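You operate a simulated robot arm through the tools that you are given. There is no shell and no other tool.

You are at the controls of a simulated robot arm. One attempt, no reset.

## Task
Cap the latched bottle with its foil cap and stand it in the CLEAN tray.
Fine: swing the spout back over the drip tray; the foil cap lies beside the block; free the neck latch. Set down upright: what you pick out.

The check looks at the end state, three seconds after you hand in, the way a careful person would. Anything else that was tipped, shoved, dropped, spilled or broken makes it a failure. A push-on lid holds only when it is set on centred and level and pressed home; a screw cap is set on level and turned clockwise until tight.

## Robot
A 7-joint arm with a fingered hand, fixed in place. Base frame: the origin is on the floor under the middle of its stand, x ahead of it, y to its left, z up; the work surface is at about z = 85.5. Readings come in cm, degrees, newtons and seconds.
With the tool pointing down near the work surface it reaches from about 36 to 84 cm from the base axis. Its first joint turns from -115.0 to 115.0 degrees. Payload 5 kg.
The tool frame sits at the grasp point between the pads (the TCP): z along the fingers, y along the line on which they close. The tips reach 3.2 cm beyond it. The gripper opens to 16 cm; its body begins 8.9 cm behind the TCP. The gripper is a hand of 4 fingers: y runs from the thumb to the fingers, the wrist lies at [0, 0, -26.7] in the tool frame.
Orientation is told as [roll, pitch, yaw] about the base's x, y, z axes, in that order, counted from this pose: with the fingers straight down and closing along the base's y, the tool's x points along the base's -x, its y along +y and its z along -z.

## Interface
- The arm moves only by the tool move_arm. Its argument "plan" is a list of rows, each a list of 6 numbers: the shift along the base's x, y, z in cm, then the turn, a rotation vector about the base's x, y, z in degrees. In form: [[x, y, z, rx, ry, rz], ...]. A call has 1 to 20 rows; each row shifts and turns the commanded pose from where the row before left it. Each row takes 0.2 s and may step no farther than 5 cm and 8.6 degrees from the row before; otherwise, the whole call is refused. Where a pose cannot be reached the arm comes as near as it can. A force on the tool above 40 N (or 10 N above the force at the start of the call, whichever is more), or a blocked arm, ends the call early, and 0.2 s more pass. In this call time passes only in rows, and 0.2 s behind the last. It gives the time, the measured TCP pose, the force on the tool (base axes), the opening and the grip force at its end, in the units of the frame above (readings bear some noise), with the torque about the TCP (base axes, N m) and any sound that the robot's microphone picked up.
- Cameras (640 x 400 px; columns grow to the right, rows downward): "scene" is fixed at [5.07, -65.23, 167.95]; the picture's right is [0.85, -0.53, 0.00], its down [-0.27, -0.43, -0.86] and it looks along [0.46, 0.73, -0.51] (base axes); focal length 366 px, centre (320, 200). "wrist" rides on the gripper at [8, -0.4, -11.4] in the tool frame; the picture's right is [0.05, 1.00, 0.00], its down [-0.82, 0.04, -0.58] and it looks along [-0.58, 0.03, 0.82] (tool axes); focal length 265 px, centre (320, 200). There is no depth. A picture from a camera that has moved, and an enlarged one, comes with that camera's place and axes in the base frame and with its lens.
- capture(camera): a new picture of that camera. It takes no simulated time.
- raise_lower(by): slides the trunk up (or, below 0, down) by that many cm; the arm rides with it, the base frame stays. It gives what a move gives, with no picture.
- finger_targets(finger1, finger2, finger3, thumb_bend): sets how far each is bent, from 0 (flat) to 1 (curled in); at 0.3 the hand is open as for a grip, at 0.7 the pads meet at the TCP. One left out holds its place. A second passes; each finger stops where it meets its share of the squeeze, and holds until it gets a number again. It is the only way to open and close the hand. It gives what a move gives, with no picture; readings hold the bend of each and the force on the fingers (four entries, about 0 where the hand has none), thumb and palm.
- close_up(camera, box): a new picture of the part [left, top, right, bottom] of that camera's present view, enlarged. It takes no simulated time.
- job_done(): hands the job in; it is judged then, once.

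Nothing tells you positions but the pictures and the camera data. Unless the task says otherwise, let go and move clear before handing in.

The tools are called as name(argument=value, ...) on one line, values as JSON. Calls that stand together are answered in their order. move_arm: Moves the arm, as the interface text tells. Its arguments: {"type":"object","properties":{"plan":{"type":"array"}},"required":["plan"]} The other tools are called the same way: raise_lower (by) moves the trunk up or down; finger_targets (finger1, finger2, finger3, thumb_bend) moves the fingers one by one; capture (camera) takes a picture; close_up (camera, box) takes an enlarged picture of a part of a camera's view; job_done () hands the job in.

At the start:

```text
clock: 0.0
ee_pos: [46.38, 28.59, 132.25]
tcp_rot: [0.0, -0.1, 0.0]
wrist_force: [-0.3, -0.9, 0.2]
torque: [0.02, 0.03, -0.01]
opening: 15.99
gripper_force: 0.0
shape: jaw
bend: [0.3, 0.3, 0.3, 0.3]
finger forces: [0.1, 0.1, 0.0, 0.1, 0.0, 0.0]
trunk travel left (down, up): [-87.5, 11.5]
```

scene: 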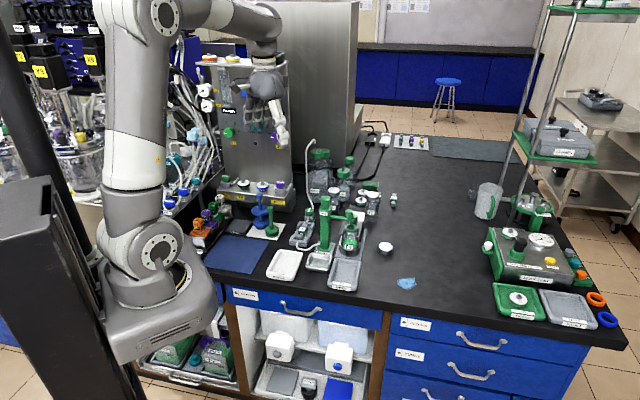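
wrist: 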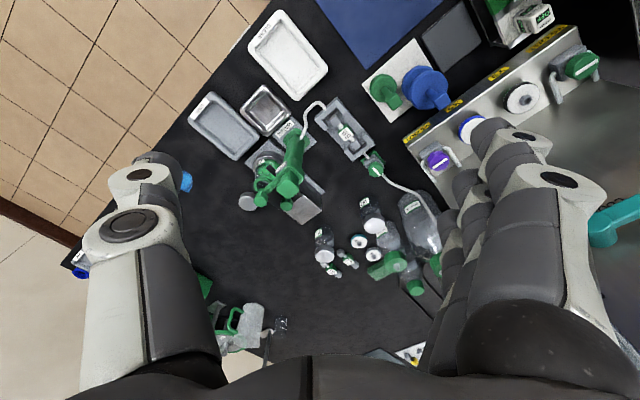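

I see a bench with a green-columned device (spout), trays in front of it, bottles behind. I'll take enlarged views to identify the latched bottle, the spout, the drip tray, the foil cap and the CLEAN tray.

close_up(camera="scene", box=[260, 180, 420, 300])

close_up(camera="scene", box=[290, 130, 410, 210])

close_up(camera="scene", box=[470, 180, 630, 330])

close_up(camera="wrist", box=[180, 20, 400, 240])

close_up(camera="scene", box=[190, 160, 310, 280])

```text
3.33 times, centred on (340, 240) of scene
camera zoom: at [5.07, -65.23, 167.95], right [0.85, -0.53, 0.0], down [-0.27, -0.43, -0.86], along [0.46, 0.73, -0.51], focal length 1222 px, centre (253, 67)
```

zoom: 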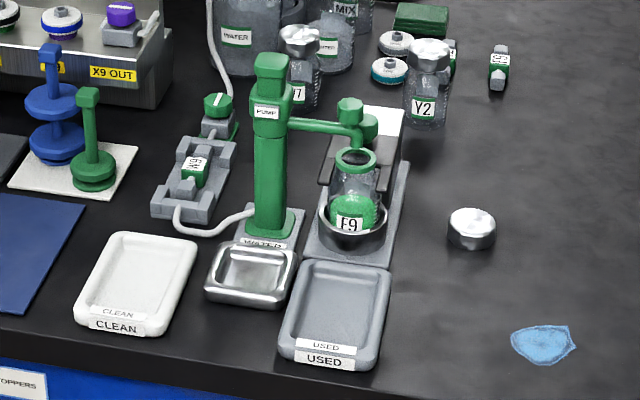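

```text
5.00 times, centred on (350, 170) of scene
camera zoom: at [5.07, -65.23, 167.95], right [0.85, -0.53, 0.0], down [-0.27, -0.43, -0.86], along [0.46, 0.73, -0.51], focal length 1832 px, centre (170, 350)
```

zoom: 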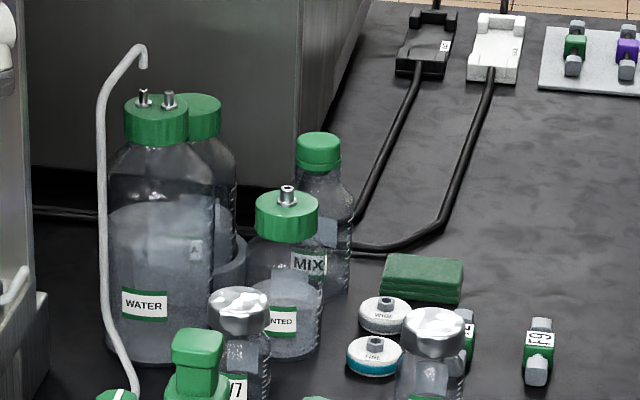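

```text
2.67 times, centred on (550, 255) of scene
camera zoom: at [5.07, -65.23, 167.95], right [0.85, -0.53, 0.0], down [-0.27, -0.43, -0.86], along [0.46, 0.73, -0.51], focal length 977 px, centre (-293, 53)
```

zoom: 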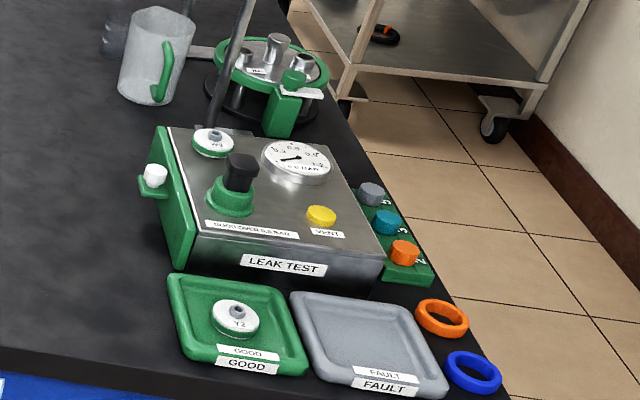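

```text
1.82 times, centred on (290, 130) of wrist
camera zoom: at [38.27, 28.17, 143.69], right [-0.05, 1.0, 0.0], down [0.82, 0.04, 0.58], along [0.58, 0.03, -0.82], focal length 483 px, centre (374, 327)
```

zoom: 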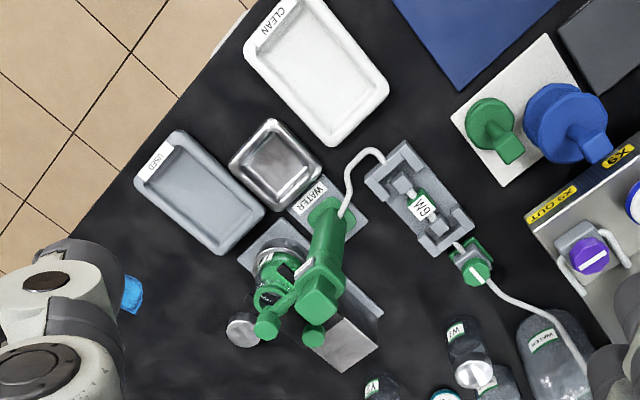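

```text
3.33 times, centred on (250, 220) of scene
camera zoom: at [5.07, -65.23, 167.95], right [0.85, -0.53, 0.0], down [-0.27, -0.43, -0.86], along [0.46, 0.73, -0.51], focal length 1222 px, centre (553, 133)
```

zoom: 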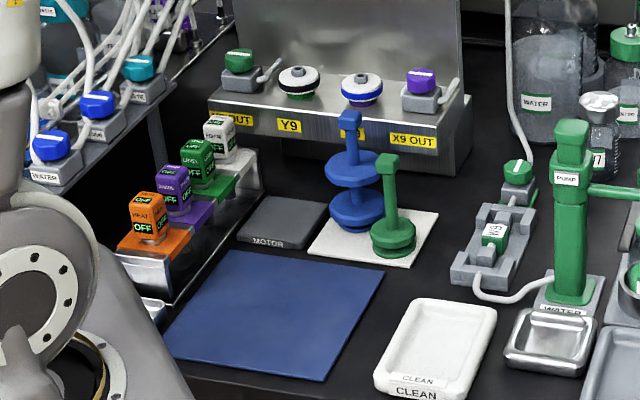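

The bottle F9 sits in the block under the green spout; the foil cap appears to be lying at about (79.5, 10), CLEAN tray at left front. I'll enlarge more to understand the latch and the spout.

close_up(camera="scene", box=[310, 195, 374, 275])

close_up(camera="wrist", box=[230, 110, 340, 230])

close_up(camera="scene", box=[370, 230, 430, 300])

```text
5.00 times, centred on (342, 235) of scene
camera zoom: at [5.07, -65.23, 167.95], right [0.85, -0.53, 0.0], down [-0.27, -0.43, -0.86], along [0.46, 0.73, -0.51], focal length 1832 px, centre (210, 25)
```

zoom: 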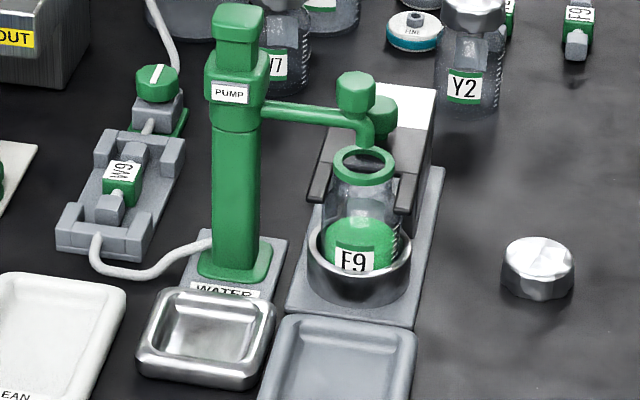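

```text
3.33 times, centred on (285, 170) of wrist
camera zoom: at [38.27, 28.17, 143.69], right [-0.05, 1.0, 0.0], down [0.82, 0.04, 0.58], along [0.58, 0.03, -0.82], focal length 885 px, centre (437, 300)
```

zoom: 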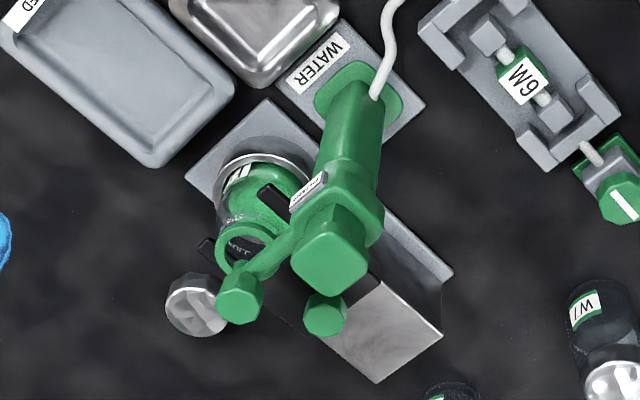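

```text
5.71 times, centred on (400, 265) of scene
camera zoom: at [5.07, -65.23, 167.95], right [0.85, -0.53, 0.0], down [-0.27, -0.43, -0.86], along [0.46, 0.73, -0.51], focal length 2094 px, centre (-137, -171)
```

zoom: 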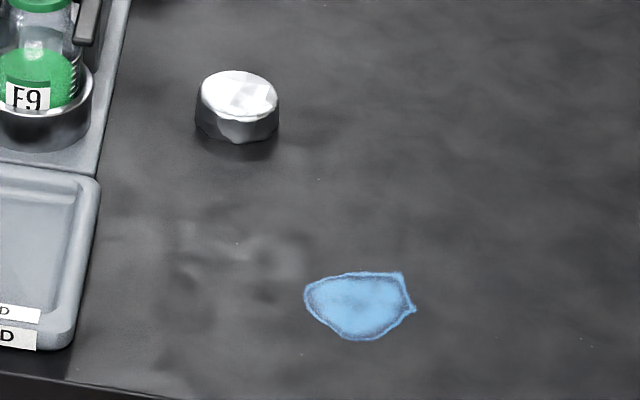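

The F9 bottle stands in a steel cup with a black fork round its neck, latch knob presumably the rear green one on the block. I'll move the wrist camera closer for a better look, staying high above everything.

move_arm(plan=[[0, -3, -2, 0, 0, 0], [0, -3, -2, 0, 0, 0], [0, -3, -2, 0, 0, 0], [0, -2, -2, 0, 0, 0]])

capture(camera="wrist")

close_up(camera="wrist", box=[240, 120, 400, 260])

```text
clock: 1.0
ee_pos: [46.47, 17.53, 124.3]
tcp_rot: [0.0, 0.1, 0.1]
wrist_force: [0.2, 0.4, -0.8]
torque: [0.02, -0.04, -0.02]
opening: 15.99
gripper_force: 0.1
shape: jaw
bend: [0.3, 0.3, 0.3, 0.3]
finger forces: [0.0, 0.1, 0.0, 0.0, 0.0, 0.0]
trunk travel left (down, up): [-87.5, 11.5]
```

```text
taken
camera wrist: at [38.36, 17.12, 135.7], right [-0.05, 1.0, 0.0], down [0.81, 0.04, 0.58], along [0.58, 0.03, -0.82], focal length 265 px, centre (320, 200)
```

wrist: 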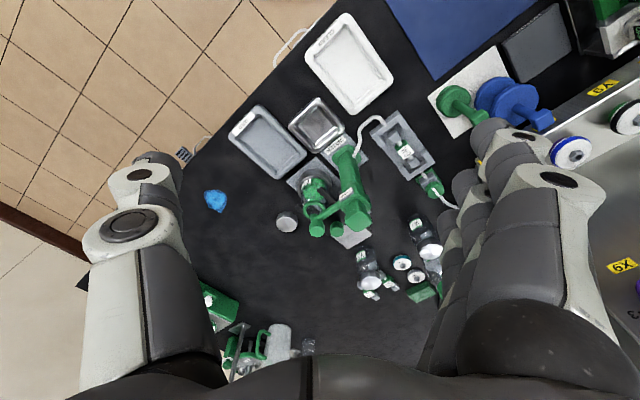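

```text
2.86 times, centred on (320, 190) of wrist
camera zoom: at [38.36, 17.12, 135.7], right [-0.05, 1.0, 0.0], down [0.81, 0.04, 0.58], along [0.58, 0.03, -0.82], focal length 758 px, centre (320, 229)
```

zoom: 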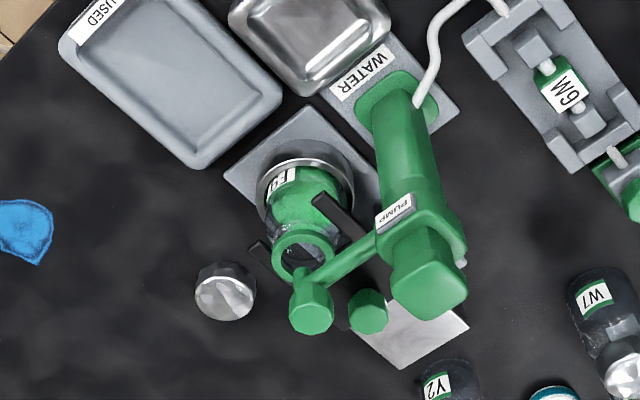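

I've triangulated: spout end knob ≈(68.8,18.1,100.7), column ≈(61.6,23.6), bottle mouth ≈(69.3,17.6,95.1), rear latch knob ≈(74.4,22.4,95), cap ≈(80,11). The bench is turned 45° relative to the base. I'll move over the block to look closer at the latch.

move_arm(plan=[[4, 0, -1, 0, 0, 0], [4, 0, -1, 0, 0, 0], [4, 0, -1, 0, 0, 0], [4, 0, -1, 0, 0, 0], [3, 0, -1, 0, 0, 0]])

capture(camera="wrist")

close_up(camera="wrist", box=[220, 40, 420, 200])

close_up(camera="scene", box=[300, 180, 400, 260])

```text
clock: 2.2
ee_pos: [65.54, 17.56, 119.17]
tcp_rot: [0.0, -0.1, 0.0]
wrist_force: [0.3, 0.6, -0.4]
torque: [-0.01, 0.04, -0.01]
opening: 15.98
gripper_force: 0.0
shape: jaw
bend: [0.3, 0.3, 0.3, 0.3]
finger forces: [0.0, 0.1, 0.1, 0.1, 0.0, 0.1]
trunk travel left (down, up): [-87.5, 11.5]
```

```text
taken
camera wrist: at [57.47, 17.08, 130.62], right [-0.05, 1.0, 0.0], down [0.82, 0.04, 0.58], along [0.58, 0.03, -0.82], focal length 265 px, centre (320, 200)
```

wrist: 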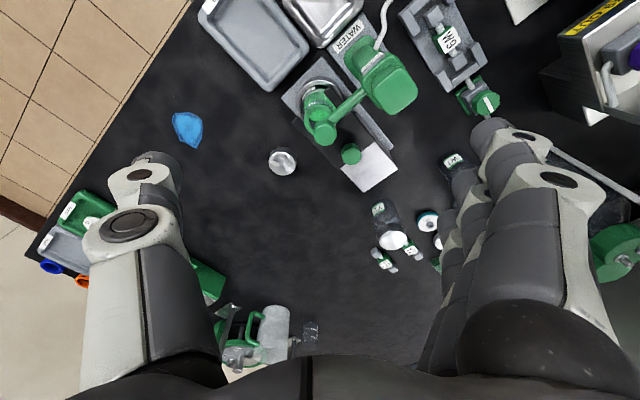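

```text
2.50 times, centred on (320, 120) of wrist
camera zoom: at [57.47, 17.08, 130.62], right [-0.05, 1.0, 0.0], down [0.82, 0.04, 0.58], along [0.58, 0.03, -0.82], focal length 664 px, centre (320, 400)
```

zoom: 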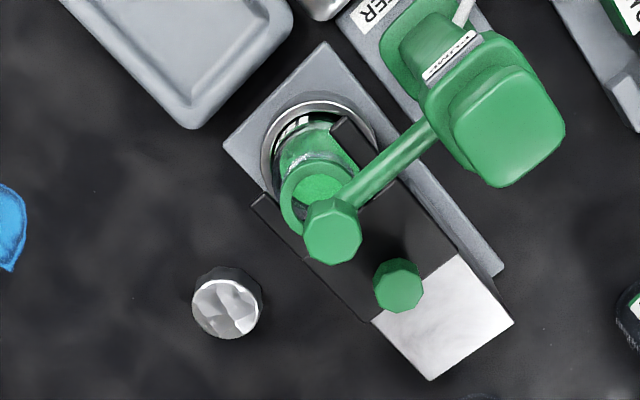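

```text
5.00 times, centred on (350, 220) of scene
camera zoom: at [5.07, -65.23, 167.95], right [0.85, -0.53, 0.0], down [-0.27, -0.43, -0.86], along [0.46, 0.73, -0.51], focal length 1832 px, centre (170, 100)
```

zoom: 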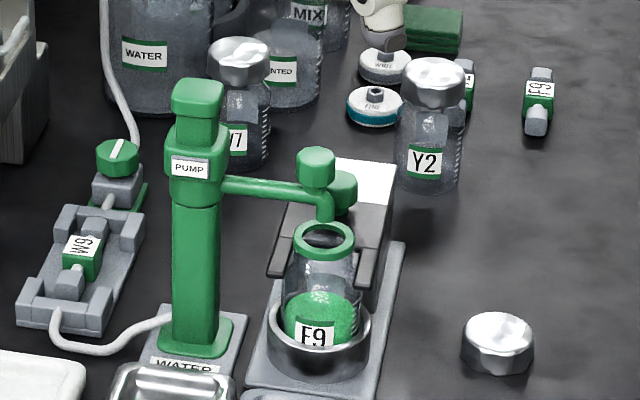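

Now it's clear: a black forked slide with a green knob runs on a metal-topped block behind the bottle; it should slide rearward (direction +x+y) to free the neck. The spout swings about the column, clockwise from above, about 90° to the drip tray. I'll test turning the hand to yaw 135° (thumb to the rear) here, high up.

move_arm(plan=[[0, 0, 0, 0, 0, 8.5], [0, 0, 0, 0, 0, 8.5], [0, 0, 0, 0, 0, 8.5], [0, 0, 0, 0, 0, 8.5], [0, 0, 0, 0, 0, 8.5], [0, 0, 0, 0, 0, 8.5], [0, 0, 0, 0, 0, 8.5], [0, 0, 0, 0, 0, 8.5], [0, 0, 0, 0, 0, 8.5], [0, 0, 0, 0, 0, 8.5], [0, 0, 0, 0, 0, 8.5], [0, 0, 0, 0, 0, 8.5], [0, 0, 0, 0, 0, 8.5], [0, 0, 0, 0, 0, 8.5], [0, 0, 0, 0, 0, 8.5], [0, 0, 0, 0, 0, 7.5]])

capture(camera="wrist")

capture(camera="scene")

```text
clock: 5.6
ee_pos: [65.39, 17.71, 119.33]
tcp_rot: [0.0, 0.0, 99.1]
wrist_force: [-0.4, 0.6, -0.1]
torque: [-0.02, 0.01, 0.01]
opening: 16.0
gripper_force: 0.0
shape: jaw
bend: [0.3, 0.3, 0.3, 0.3]
finger forces: [0.0, 0.0, 0.1, 0.0, 0.0, 0.0]
out of reach, approached as far as the arm can: row 12, 13, 14, 15, 16
trunk travel left (down, up): [-87.5, 11.5]
```

```text
taken
camera wrist: at [67.01, 9.66, 130.67], right [-0.98, -0.21, 0.0], down [-0.17, 0.8, 0.58], along [-0.12, 0.56, -0.82], focal length 265 px, centre (320, 200)
```

wrist: 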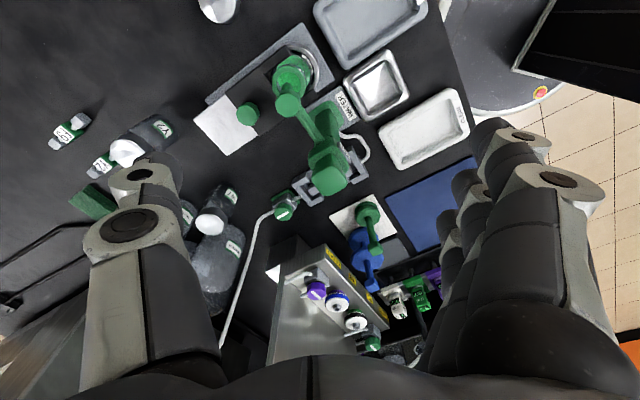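

```text
taken
```

scene: 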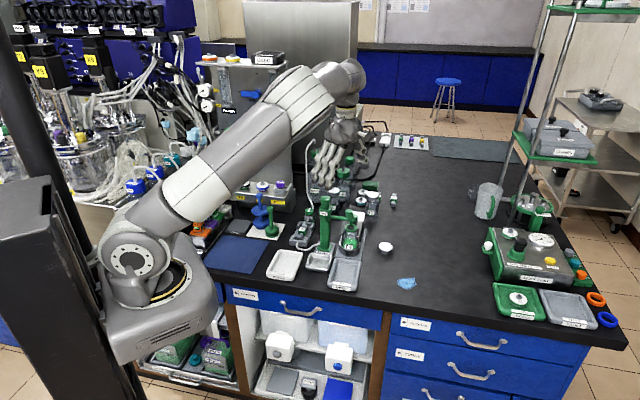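

Yaw stops at about 99° this way. I'll turn the other way to learn the negative limit, still high above everything.

move_arm(plan=[[0, 0, 0, 0, 0, -8.5], [0, 0, 0, 0, 0, -8.5], [0, 0, 0, 0, 0, -8.5], [0, 0, 0, 0, 0, -8.5], [0, 0, 0, 0, 0, -8.5], [0, 0, 0, 0, 0, -8.5], [0, 0, 0, 0, 0, -8.5], [0, 0, 0, 0, 0, -8.5], [0, 0, 0, 0, 0, -8.5], [0, 0, 0, 0, 0, -8.5], [0, 0, 0, 0, 0, -8.5], [0, 0, 0, 0, 0, -8.5], [0, 0, 0, 0, 0, -8.5], [0, 0, 0, 0, 0, -8.5], [0, 0, 0, 0, 0, -8.5], [0, 0, 0, 0, 0, -8.5], [0, 0, 0, 0, 0, -8.5], [0, 0, 0, 0, 0, -8.5], [0, 0, 0, 0, 0, -8.5], [0, 0, 0, 0, 0, -8.5]])

```text
clock: 9.8
ee_pos: [65.25, 17.6, 119.16]
tcp_rot: [0.0, 0.0, -71.1]
wrist_force: [-0.2, 0.0, 0.2]
torque: [0.01, 0.02, 0.01]
opening: 16.02
gripper_force: 0.1
shape: jaw
bend: [0.3, 0.3, 0.3, 0.3]
finger forces: [0.1, 0.0, 0.0, 0.0, 0.0, 0.0]
trunk travel left (down, up): [-87.5, 11.5]
```

Now yaw −71°, no trouble. I'll continue to find the limit on this side.

move_arm(plan=[[0, 0, 0, 0, 0, -8.5], [0, 0, 0, 0, 0, -8.5], [0, 0, 0, 0, 0, -8.5], [0, 0, 0, 0, 0, -8.5], [0, 0, 0, 0, 0, -8.5], [0, 0, 0, 0, 0, -8.5], [0, 0, 0, 0, 0, -8.5], [0, 0, 0, 0, 0, -8.5], [0, 0, 0, 0, 0, -8.5], [0, 0, 0, 0, 0, -8.5]])

capture(camera="wrist")

```text
clock: 12.0
ee_pos: [65.45, 17.6, 119.26]
tcp_rot: [0.0, -0.1, -156.0]
wrist_force: [-0.2, 0.3, -0.5]
torque: [-0.02, 0.0, 0.01]
opening: 15.99
gripper_force: 0.2
shape: jaw
bend: [0.3, 0.3, 0.3, 0.3]
finger forces: [0.0, 0.0, 0.0, 0.1, 0.0, 0.1]
trunk travel left (down, up): [-87.5, 11.5]
```

```text
taken
camera wrist: at [72.51, 21.26, 130.7], right [0.45, -0.89, 0.0], down [-0.73, -0.37, 0.58], along [-0.52, -0.26, -0.82], focal length 265 px, centre (320, 200)
```

wrist: 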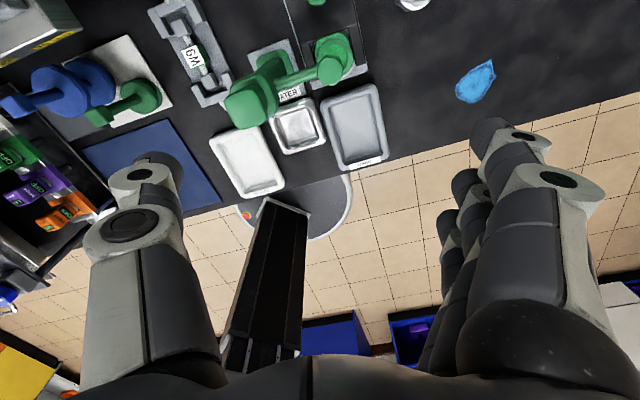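

Still fine at −156°. I'll go on to −225° (the same as +135°).

move_arm(plan=[[0, 0, 0, 0, 0, -8.6], [0, 0, 0, 0, 0, -8.6], [0, 0, 0, 0, 0, -8.6], [0, 0, 0, 0, 0, -8.6], [0, 0, 0, 0, 0, -8.6], [0, 0, 0, 0, 0, -8.6], [0, 0, 0, 0, 0, -8.6], [0, 0, 0, 0, 0, -8.6]])

capture(camera="wrist")

```text
clock: 13.8
ee_pos: [65.46, 17.7, 119.35]
tcp_rot: [0.0, 0.1, 135.2]
wrist_force: [-0.7, 0.5, -0.1]
torque: [-0.03, 0.05, -0.01]
opening: 16.0
gripper_force: 0.1
shape: jaw
bend: [0.3, 0.3, 0.3, 0.3]
finger forces: [0.1, 0.0, 0.0, 0.0, 0.1, 0.0]
trunk travel left (down, up): [-87.5, 11.5]
```

```text
taken
camera wrist: at [71.33, 12.24, 130.69], right [-0.67, -0.74, 0.0], down [-0.61, 0.54, 0.58], along [-0.43, 0.39, -0.82], focal length 265 px, centre (320, 200)
```

wrist: 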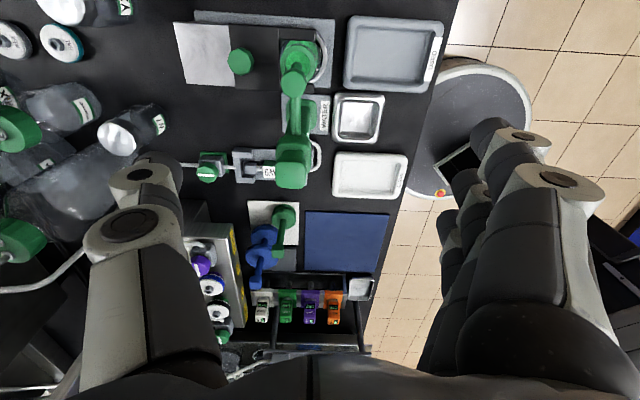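

The full range down to yaw −225° (=135°) is reachable, which gives me good options. Now I calibrate the hand's opening against bend, while high.

finger_targets(finger1=0.58, finger2=0.58, finger3=0.58, thumb_bend=0.58)

capture(camera="wrist")

close_up(camera="scene", box=[280, 90, 400, 210])

```text
clock: 14.8
ee_pos: [65.34, 17.6, 119.37]
tcp_rot: [0.0, 0.1, 135.3]
wrist_force: [0.4, 0.2, 0.0]
torque: [0.0, 0.02, 0.0]
opening: 6.51
gripper_force: 0.0
shape: fingers
bend: [0.57, 0.57, 0.57, 0.57]
finger forces: [0.0, 0.0, 0.0, 0.0, 0.0, 0.0]
trunk travel left (down, up): [-87.5, 11.5]
```

```text
taken
camera wrist: at [71.34, 12.25, 130.68], right [-0.67, -0.75, 0.0], down [-0.61, 0.54, 0.58], along [-0.43, 0.38, -0.82], focal length 265 px, centre (320, 200)
```

wrist: 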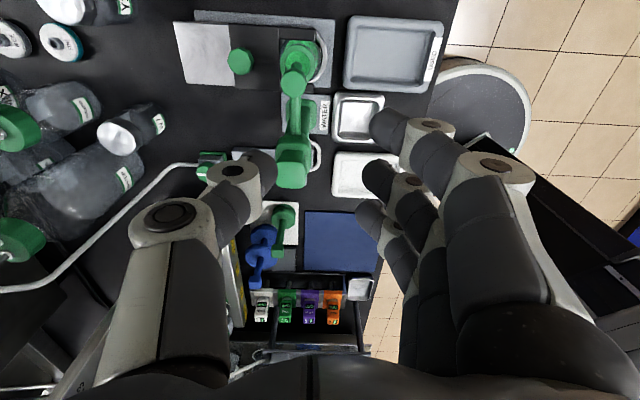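

```text
3.33 times, centred on (340, 150) of scene
camera zoom: at [5.07, -65.23, 167.95], right [0.85, -0.53, 0.0], down [-0.27, -0.43, -0.86], along [0.46, 0.73, -0.51], focal length 1222 px, centre (253, 367)
```

zoom: 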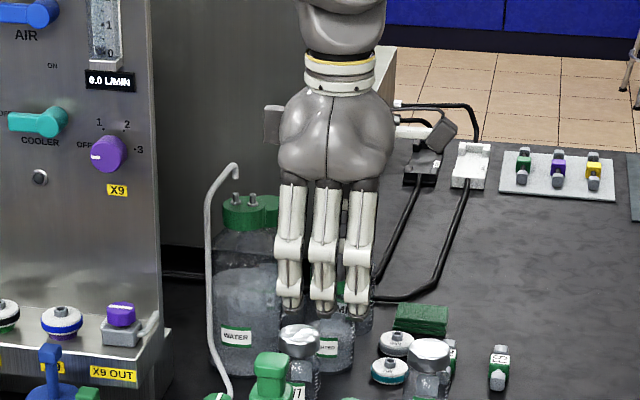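

Opening 6.5 cm at bend 0.57. I'll take enlargements from here to refine the column, drip tray, bottle and latch positions.

close_up(camera="wrist", box=[160, 0, 460, 200])

close_up(camera="scene", box=[300, 230, 380, 300])

```text
2.00 times, centred on (310, 100) of wrist
camera zoom: at [71.34, 12.25, 130.68], right [-0.67, -0.75, 0.0], down [-0.61, 0.54, 0.58], along [-0.43, 0.38, -0.82], focal length 531 px, centre (340, 400)
```

zoom: 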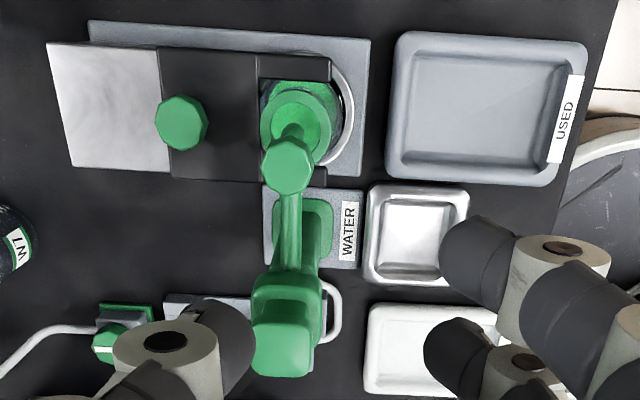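

```text
5.71 times, centred on (340, 265) of scene
camera zoom: at [5.07, -65.23, 167.95], right [0.85, -0.53, 0.0], down [-0.27, -0.43, -0.86], along [0.46, 0.73, -0.51], focal length 2094 px, centre (206, -171)
```

zoom: 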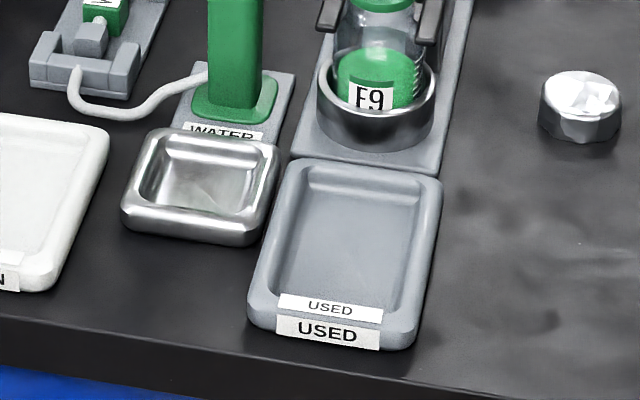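

Refined: column axis ≈(63.1,23.75), spout knob ≈(68.8,18.1, top 101.7), so the spout needs a −90° swing to (57.3,18.0) over the drip tray. I turn the hand back to yaw ≈ −45°, still high.

move_arm(plan=[[0, 0, 0, 0, 0, 8.5], [0, 0, 0, 0, 0, 8.5], [0, 0, 0, 0, 0, 8.5], [0, 0, 0, 0, 0, 8.5], [0, 0, 0, 0, 0, 8.5], [0, 0, 0, 0, 0, 8.5], [0, 0, 0, 0, 0, 8.5], [0, 0, 0, 0, 0, 8.5], [0, 0, 0, 0, 0, 8.5], [0, 0, 0, 0, 0, 8.5], [0, 0, 0, 0, 0, 8.5], [0, 0, 0, 0, 0, 8.5], [0, 0, 0, 0, 0, 8.5], [0, 0, 0, 0, 0, 8.5], [0, 0, 0, 0, 0, 8.5], [0, 0, 0, 0, 0, 8.5], [0, 0, 0, 0, 0, 8.5], [0, 0, 0, 0, 0, 8.5], [0, 0, 0, 0, 0, 8.5], [0, 0, 0, 0, 0, 8.5]])

move_arm(plan=[[1.2, 0.2, 0, 0, 0, 5], [1.2, 0.2, 0, 0, 0, 4.8], [1, 0, 0, 5.3, 5.3, 0], [0, 0, 0, 5.3, 5.3, 0]])

capture(camera="wrist")

capture(camera="scene")

```text
clock: 19.0
ee_pos: [65.4, 17.71, 119.21]
tcp_rot: [0.0, 0.0, -54.4]
wrist_force: [0.3, -1.3, -0.3]
torque: [-0.02, 0.01, 0.01]
opening: 6.51
gripper_force: 0.0
shape: fingers
bend: [0.57, 0.57, 0.57, 0.57]
finger forces: [0.0, 0.1, 0.0, 0.0, 0.0, 0.0]
trunk travel left (down, up): [-87.5, 11.5]
```

```text
clock: 20.0
ee_pos: [68.67, 18.1, 119.27]
tcp_rot: [0.0, 15.1, -44.7]
wrist_force: [-0.3, -0.3, 0.8]
torque: [-0.02, -0.04, -0.03]
opening: 6.48
gripper_force: 0.0
shape: fingers
bend: [0.57, 0.57, 0.57, 0.57]
finger forces: [0.0, 0.0, 0.1, 0.0, 0.0, 0.0]
trunk travel left (down, up): [-87.5, 11.5]
```

```text
taken
camera wrist: at [65.0, 21.01, 132.38], right [0.67, 0.74, 0.01], down [0.69, -0.63, 0.34], along [0.26, -0.22, -0.94], focal length 265 px, centre (320, 200)
```

wrist: 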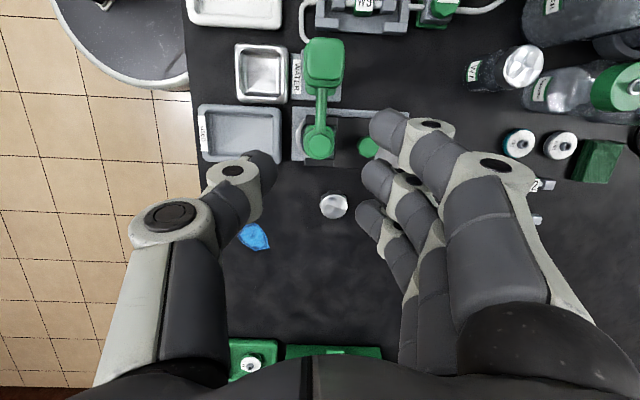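

```text
taken
```

scene: 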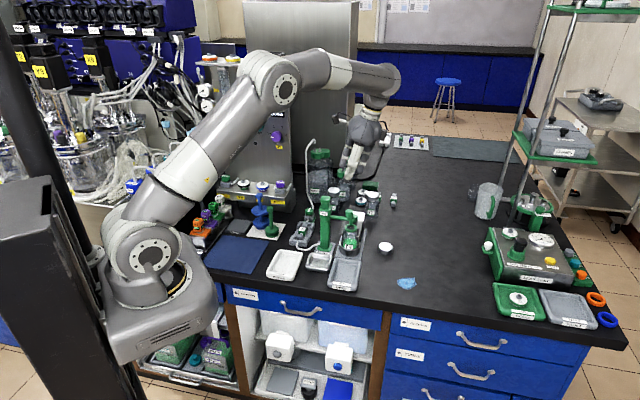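

The hand is at yaw −45°, tilted 15° away from the column, centred over the spout knob. I lower it so that the thumb (front) and fingers (rear) straddle the knob.

move_arm(plan=[[0, 0, -3, 0, 0, 0], [0, 0, -3, 0, 0, 0], [0, 0, -3, 0, 0, 0], [0, 0, -2.5, 0, 0, 0]])

capture(camera="wrist")

close_up(camera="scene", box=[280, 130, 420, 270])

```text
clock: 21.0
ee_pos: [68.66, 17.97, 107.68]
tcp_rot: [0.1, 14.9, -44.9]
wrist_force: [0.3, -0.7, 0.7]
torque: [-0.02, 0.04, -0.01]
opening: 6.5
gripper_force: 0.0
shape: fingers
bend: [0.57, 0.57, 0.57, 0.57]
finger forces: [0.1, 0.0, 0.1, 0.0, 0.1, 0.0]
trunk travel left (down, up): [-87.5, 11.5]
```

```text
taken
camera wrist: at [64.94, 20.95, 120.87], right [0.67, 0.74, 0.01], down [0.69, -0.63, 0.35], along [0.27, -0.22, -0.94], focal length 265 px, centre (320, 200)
```

wrist: 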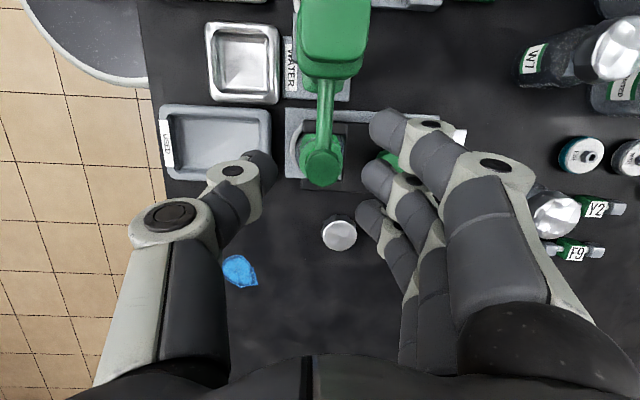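

```text
2.86 times, centred on (350, 200) of scene
camera zoom: at [5.07, -65.23, 167.95], right [0.85, -0.53, 0.0], down [-0.27, -0.43, -0.86], along [0.46, 0.73, -0.51], focal length 1047 px, centre (234, 200)
```

zoom: 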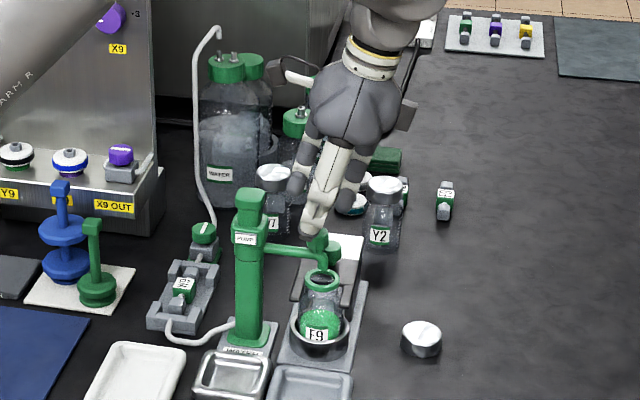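

All clear so far; I continue down to knob height.

move_arm(plan=[[0, 0, -2.5, 0, 0, 0], [0, 0, -2.3, 0, 0, 0], [0, 0, -2, 0, 0, 0]])

capture(camera="wrist")

close_up(camera="scene", box=[280, 150, 400, 270])

```text
clock: 21.8
ee_pos: [68.68, 17.95, 100.93]
tcp_rot: [-0.1, 15.0, -44.9]
wrist_force: [0.3, 0.3, -0.6]
torque: [0.03, 0.03, -0.01]
opening: 6.52
gripper_force: 0.1
shape: fingers
bend: [0.57, 0.57, 0.57, 0.57]
finger forces: [0.0, 0.0, 0.1, 0.0, 0.1, 0.1]
trunk travel left (down, up): [-87.5, 11.5]
```

```text
taken
camera wrist: at [64.94, 21.17, 114.04], right [0.67, 0.74, 0.01], down [0.69, -0.63, 0.35], along [0.27, -0.22, -0.94], focal length 265 px, centre (320, 200)
```

wrist: 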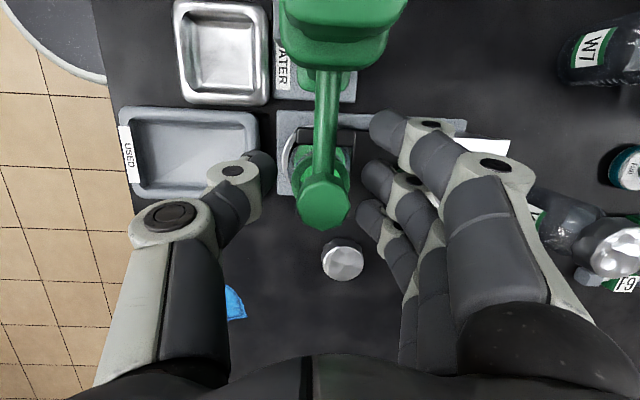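

```text
3.33 times, centred on (340, 210) of scene
camera zoom: at [5.07, -65.23, 167.95], right [0.85, -0.53, 0.0], down [-0.27, -0.43, -0.86], along [0.46, 0.73, -0.51], focal length 1222 px, centre (253, 167)
```

zoom: 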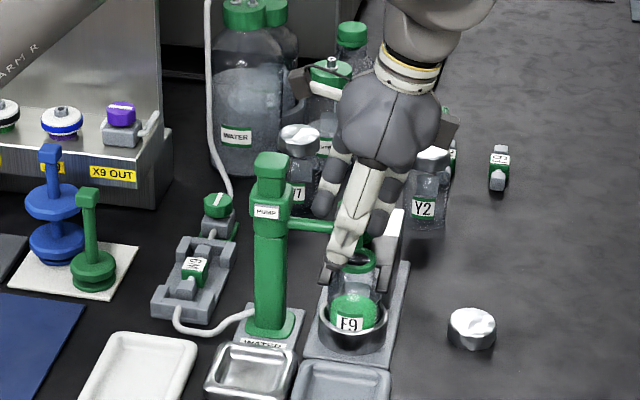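

The knob sits centred between thumb and fingers. I narrow the hand a little to cage it loosely.

finger_targets(finger1=0.62, finger2=0.62, finger3=0.62, thumb_bend=0.62)

close_up(camera="wrist", box=[200, 60, 480, 300])

```text
clock: 22.8
ee_pos: [68.61, 18.07, 101.05]
tcp_rot: [0.0, 15.0, -45.0]
wrist_force: [0.1, 0.4, 0.0]
torque: [-0.01, -0.03, -0.01]
opening: 4.73
gripper_force: 0.2
shape: fingers
bend: [0.62, 0.62, 0.62, 0.62]
finger forces: [0.1, 0.0, 0.0, 0.1, 0.0, 0.0]
trunk travel left (down, up): [-87.5, 11.5]
```

```text
1.67 times, centred on (340, 180) of wrist
camera zoom: at [64.89, 21.15, 114.12], right [0.67, 0.74, 0.01], down [0.69, -0.63, 0.35], along [0.27, -0.22, -0.94], focal length 442 px, centre (287, 233)
```

zoom: 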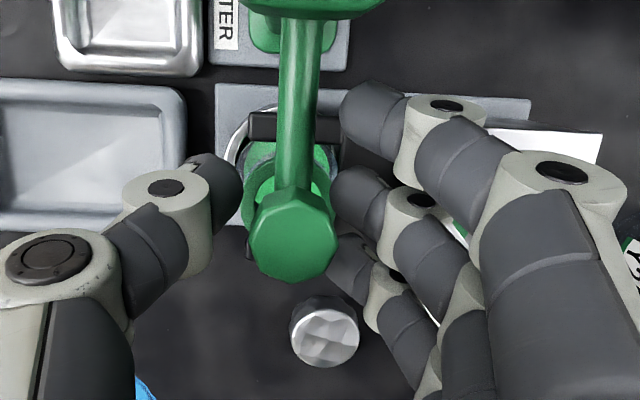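

The knob is caged with about 1 cm clearance each side. I start swinging: rotating the hand about the column axis, first 30°.

move_arm(plan=[[-0.791, -0.676, 0, 0, 0, -7.5], [-0.873, -0.566, 0, 0, 0, -7.5], [-0.939, -0.448, 0, 0, 0, -7.5], [-0.99, -0.322, 0, 0, 0, -7.5]])

capture(camera="wrist")

close_up(camera="scene", box=[280, 150, 400, 270])

```text
clock: 23.8
ee_pos: [65.04, 15.92, 101.02]
tcp_rot: [0.0, 15.0, -75.0]
wrist_force: [-0.2, 0.7, 0.2]
torque: [0.03, -0.01, -0.01]
opening: 4.68
gripper_force: 0.2
shape: fingers
bend: [0.62, 0.61, 0.62, 0.62]
finger forces: [0.1, 0.4, 0.0, 0.0, 0.0, 0.0]
trunk travel left (down, up): [-87.5, 11.5]
```

```text
taken
camera wrist: at [63.42, 20.44, 114.13], right [0.95, 0.31, 0.01], down [0.28, -0.89, 0.35], along [0.12, -0.33, -0.94], focal length 265 px, centre (320, 200)
```

wrist: 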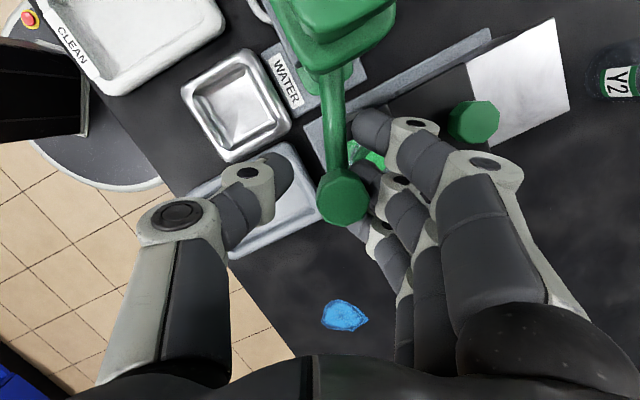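

```text
3.33 times, centred on (340, 210) of scene
camera zoom: at [5.07, -65.23, 167.95], right [0.85, -0.53, 0.0], down [-0.27, -0.43, -0.86], along [0.46, 0.73, -0.51], focal length 1222 px, centre (253, 167)
```

zoom: 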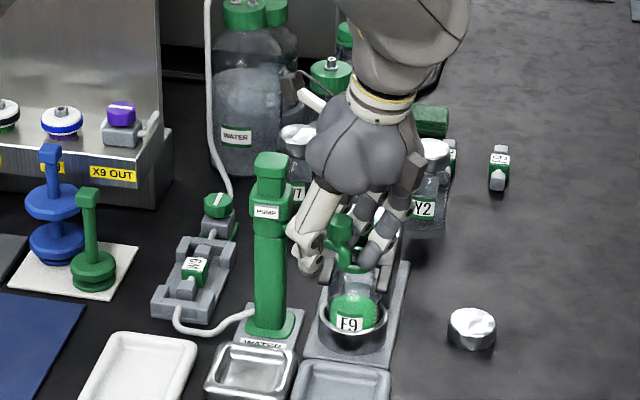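

The spout follows with almost no force. I continue the swing to just past −90°, to make up the finger clearance.

move_arm(plan=[[-1.023, -0.189, 0, 0, 0, -7.5], [-1.04, -0.054, 0, 0, 0, -7.5], [-1.037, 0.082, 0, 0, 0, -7.5], [-1.018, 0.216, 0, 0, 0, -7.5], [-0.981, 0.348, 0, 0, 0, -7.5], [-0.927, 0.472, 0, 0, 0, -7.5], [-0.857, 0.589, 0, 0, 0, -7.5], [-0.774, 0.697, 0, 0, 0, -7.5]])

capture(camera="wrist")

close_up(camera="scene", box=[270, 170, 390, 290])

```text
clock: 25.6
ee_pos: [57.5, 18.28, 101.02]
tcp_rot: [0.2, 15.0, -135.0]
wrist_force: [-0.1, 0.2, -0.5]
torque: [-0.02, -0.01, 0.0]
opening: 4.7
gripper_force: 0.1
shape: fingers
bend: [0.62, 0.62, 0.62, 0.62]
finger forces: [0.1, 0.0, 0.0, 0.0, 0.0, 0.1]
trunk travel left (down, up): [-87.5, 11.5]
```

```text
taken
camera wrist: at [60.62, 21.95, 114.12], right [0.74, -0.67, 0.01], down [-0.63, -0.69, 0.35], along [-0.22, -0.27, -0.94], focal length 265 px, centre (320, 200)
```

wrist: 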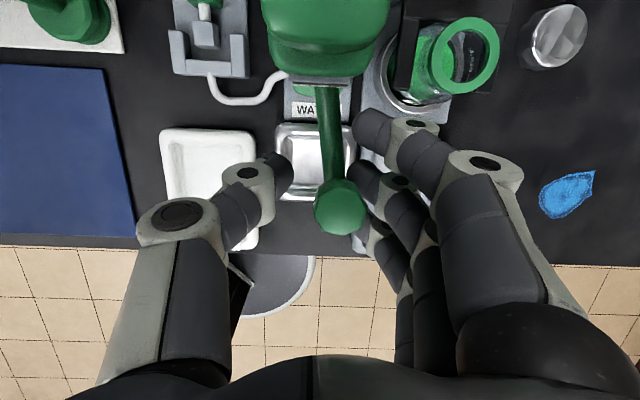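

```text
3.33 times, centred on (330, 230) of scene
camera zoom: at [5.07, -65.23, 167.95], right [0.85, -0.53, 0.0], down [-0.27, -0.43, -0.86], along [0.46, 0.73, -0.51], focal length 1222 px, centre (287, 100)
```

zoom: 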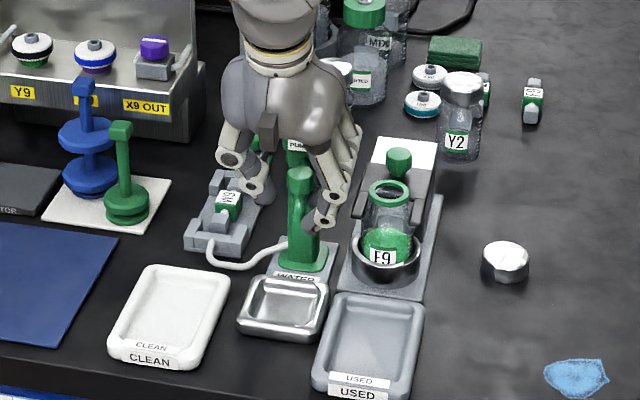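

The spout trails the hand by about 7°, as expected from the clearance. One more step brings it to about −90° over the drip tray.

move_arm(plan=[[-0.4, 0.46, 0, 0, 0, -4.3], [-0.3, 0.36, 0, 0, 0, -3.7]])

capture(camera="wrist")

```text
clock: 26.2
ee_pos: [56.89, 18.99, 100.94]
tcp_rot: [0.0, 15.0, -142.9]
wrist_force: [-0.6, -0.7, 0.7]
torque: [0.0, -0.02, 0.0]
opening: 4.7
gripper_force: 0.0
shape: fingers
bend: [0.62, 0.62, 0.62, 0.62]
finger forces: [0.1, 0.0, 0.0, 0.1, 0.0, 0.0]
trunk travel left (down, up): [-87.5, 11.5]
```

```text
taken
camera wrist: at [60.41, 22.22, 114.05], right [0.64, -0.77, 0.01], down [-0.72, -0.6, 0.35], along [-0.26, -0.23, -0.94], focal length 265 px, centre (320, 200)
```

wrist: 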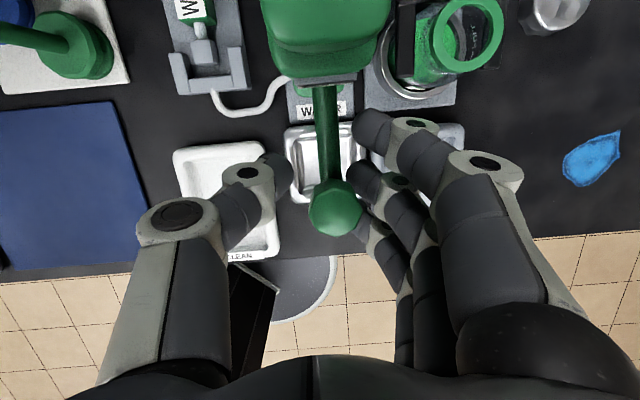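

The spout knob is now at about (57.2,18.3), i.e. over the drip tray. I open the hand a little, rise clear, and look.

finger_targets(finger1=0.54, finger2=0.54, finger3=0.54, thumb_bend=0.54)

move_arm(plan=[[0, 0, 2.5, 0, 0, 0], [0, 0, 3, 0, 0, 0], [0, 0, 4, 0, 0, 0], [0, 0, 4, 0, 0, 0], [0, 0, 4, 0, 0, 0]])

capture(camera="wrist")

close_up(camera="scene", box=[270, 170, 430, 290])

```text
clock: 27.2
ee_pos: [56.69, 19.08, 101.01]
tcp_rot: [0.1, 15.0, -142.9]
wrist_force: [-0.6, -0.6, -0.8]
torque: [0.05, 0.02, -0.02]
opening: 7.45
gripper_force: 0.1
shape: fingers
bend: [0.54, 0.54, 0.54, 0.54]
finger forces: [0.0, 0.1, 0.0, 0.0, 0.0, 0.1]
trunk travel left (down, up): [-87.5, 11.5]
```

```text
clock: 28.4
ee_pos: [56.9, 18.76, 118.4]
tcp_rot: [0.0, 14.9, -142.9]
wrist_force: [0.1, 0.5, 0.5]
torque: [-0.02, -0.03, 0.0]
opening: 7.52
gripper_force: 0.1
shape: fingers
bend: [0.54, 0.54, 0.54, 0.54]
finger forces: [0.0, 0.0, 0.0, 0.1, 0.0, 0.1]
trunk travel left (down, up): [-87.5, 11.5]
```

```text
taken
camera wrist: at [60.43, 22.06, 131.54], right [0.64, -0.77, 0.01], down [-0.72, -0.6, 0.35], along [-0.26, -0.23, -0.94], focal length 265 px, centre (320, 200)
```

wrist: 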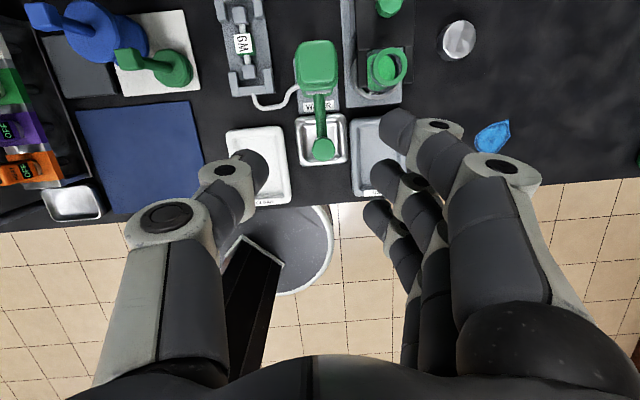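

```text
3.33 times, centred on (350, 230) of scene
camera zoom: at [5.07, -65.23, 167.95], right [0.85, -0.53, 0.0], down [-0.27, -0.43, -0.86], along [0.46, 0.73, -0.51], focal length 1222 px, centre (220, 100)
```

zoom: 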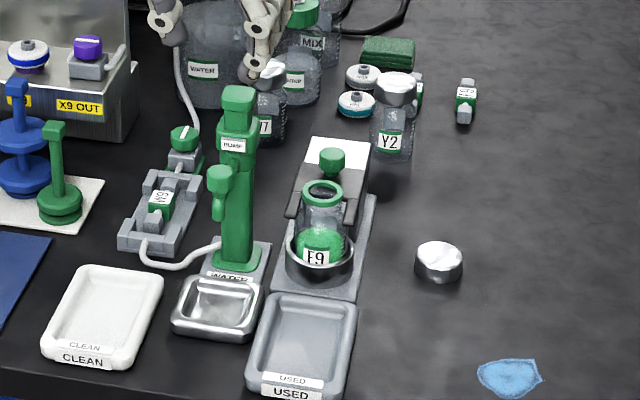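

The spout is now over the drip tray and left in place. Next I level the hand, turn it to yaw ≈ −225° and move over the foil cap at about (80,11), staying high.

move_arm(plan=[[0, 0, 0.3, -4.5, 6, 0], [0, 0, 0.3, -4.5, 6, 0], [2.3, -0.76, 0, 0, 0, -8.2], [2.3, -0.76, 0, 0, 0, -8.2], [2.3, -0.76, 0, 0, 0, -8.2], [2.3, -0.76, 0, 0, 0, -8.2], [2.3, -0.76, 0, 0, 0, -8.2], [2.3, -0.76, 0, 0, 0, -8.2], [2.3, -0.76, 0, 0, 0, -8.2], [2.3, -0.76, -1, 0, 0, -8.2], [2.3, -0.76, -2, 0, 0, -8.2], [2.3, -0.76, -2, 0, 0, -8.2]])

capture(camera="wrist")

```text
clock: 31.0
ee_pos: [79.83, 11.27, 113.81]
tcp_rot: [0.0, -0.1, 135.0]
wrist_force: [0.1, 0.6, -0.1]
torque: [0.01, 0.03, 0.02]
opening: 7.52
gripper_force: 0.1
shape: fingers
bend: [0.54, 0.54, 0.54, 0.54]
finger forces: [0.0, 0.1, 0.1, 0.1, 0.1, 0.0]
trunk travel left (down, up): [-87.5, 11.5]
```

```text
taken
camera wrist: at [85.78, 5.87, 125.3], right [-0.67, -0.74, 0.0], down [-0.61, 0.55, 0.58], along [-0.43, 0.39, -0.82], focal length 265 px, centre (320, 200)
```

wrist: 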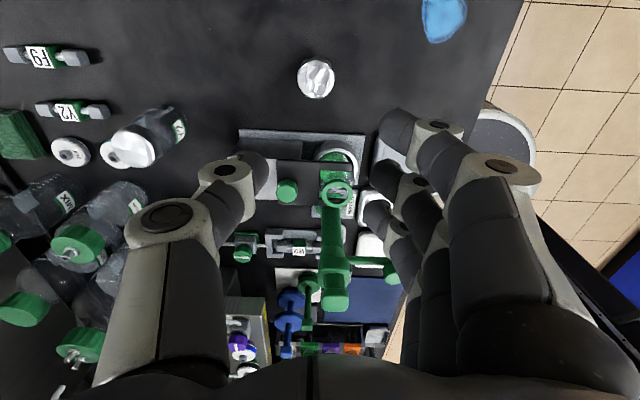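

The cap is below the hand and the bottle is also in view. I enlarge both to fix their positions.

close_up(camera="wrist", box=[280, 40, 360, 110])

close_up(camera="wrist", box=[230, 110, 390, 230])

close_up(camera="scene", box=[325, 200, 415, 270])

```text
5.71 times, centred on (320, 75) of wrist
camera zoom: at [85.78, 5.87, 125.3], right [-0.67, -0.74, 0.0], down [-0.61, 0.55, 0.58], along [-0.43, 0.39, -0.82], focal length 1517 px, centre (320, 914)
```

zoom: 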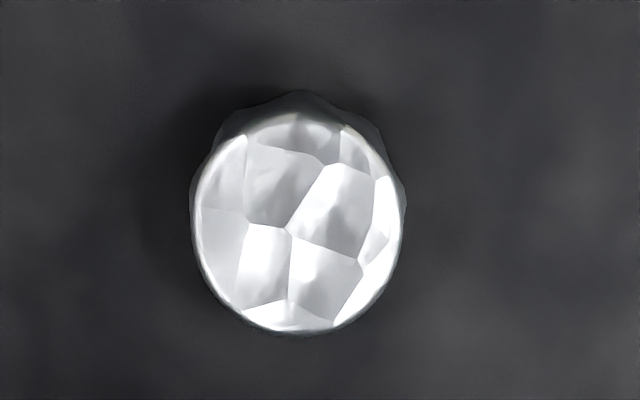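

```text
3.33 times, centred on (310, 170) of wrist
camera zoom: at [85.78, 5.87, 125.3], right [-0.67, -0.74, 0.0], down [-0.61, 0.55, 0.58], along [-0.43, 0.39, -0.82], focal length 885 px, centre (353, 300)
```

zoom: 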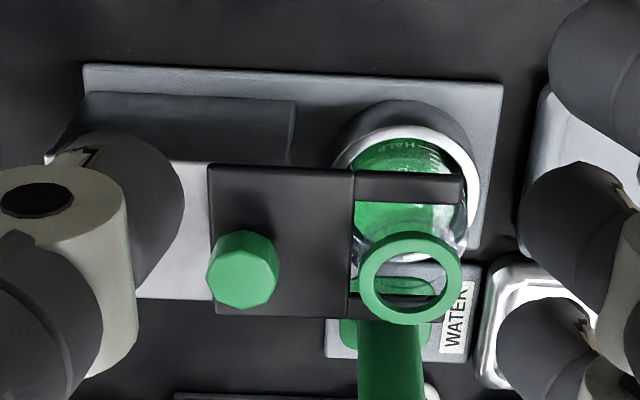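

```text
5.71 times, centred on (370, 235) of scene
camera zoom: at [5.07, -65.23, 167.95], right [0.85, -0.53, 0.0], down [-0.27, -0.43, -0.86], along [0.46, 0.73, -0.51], focal length 2094 px, centre (34, 0)
```

zoom: 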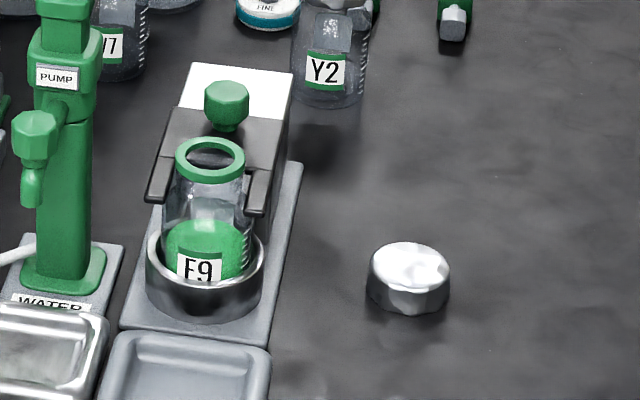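

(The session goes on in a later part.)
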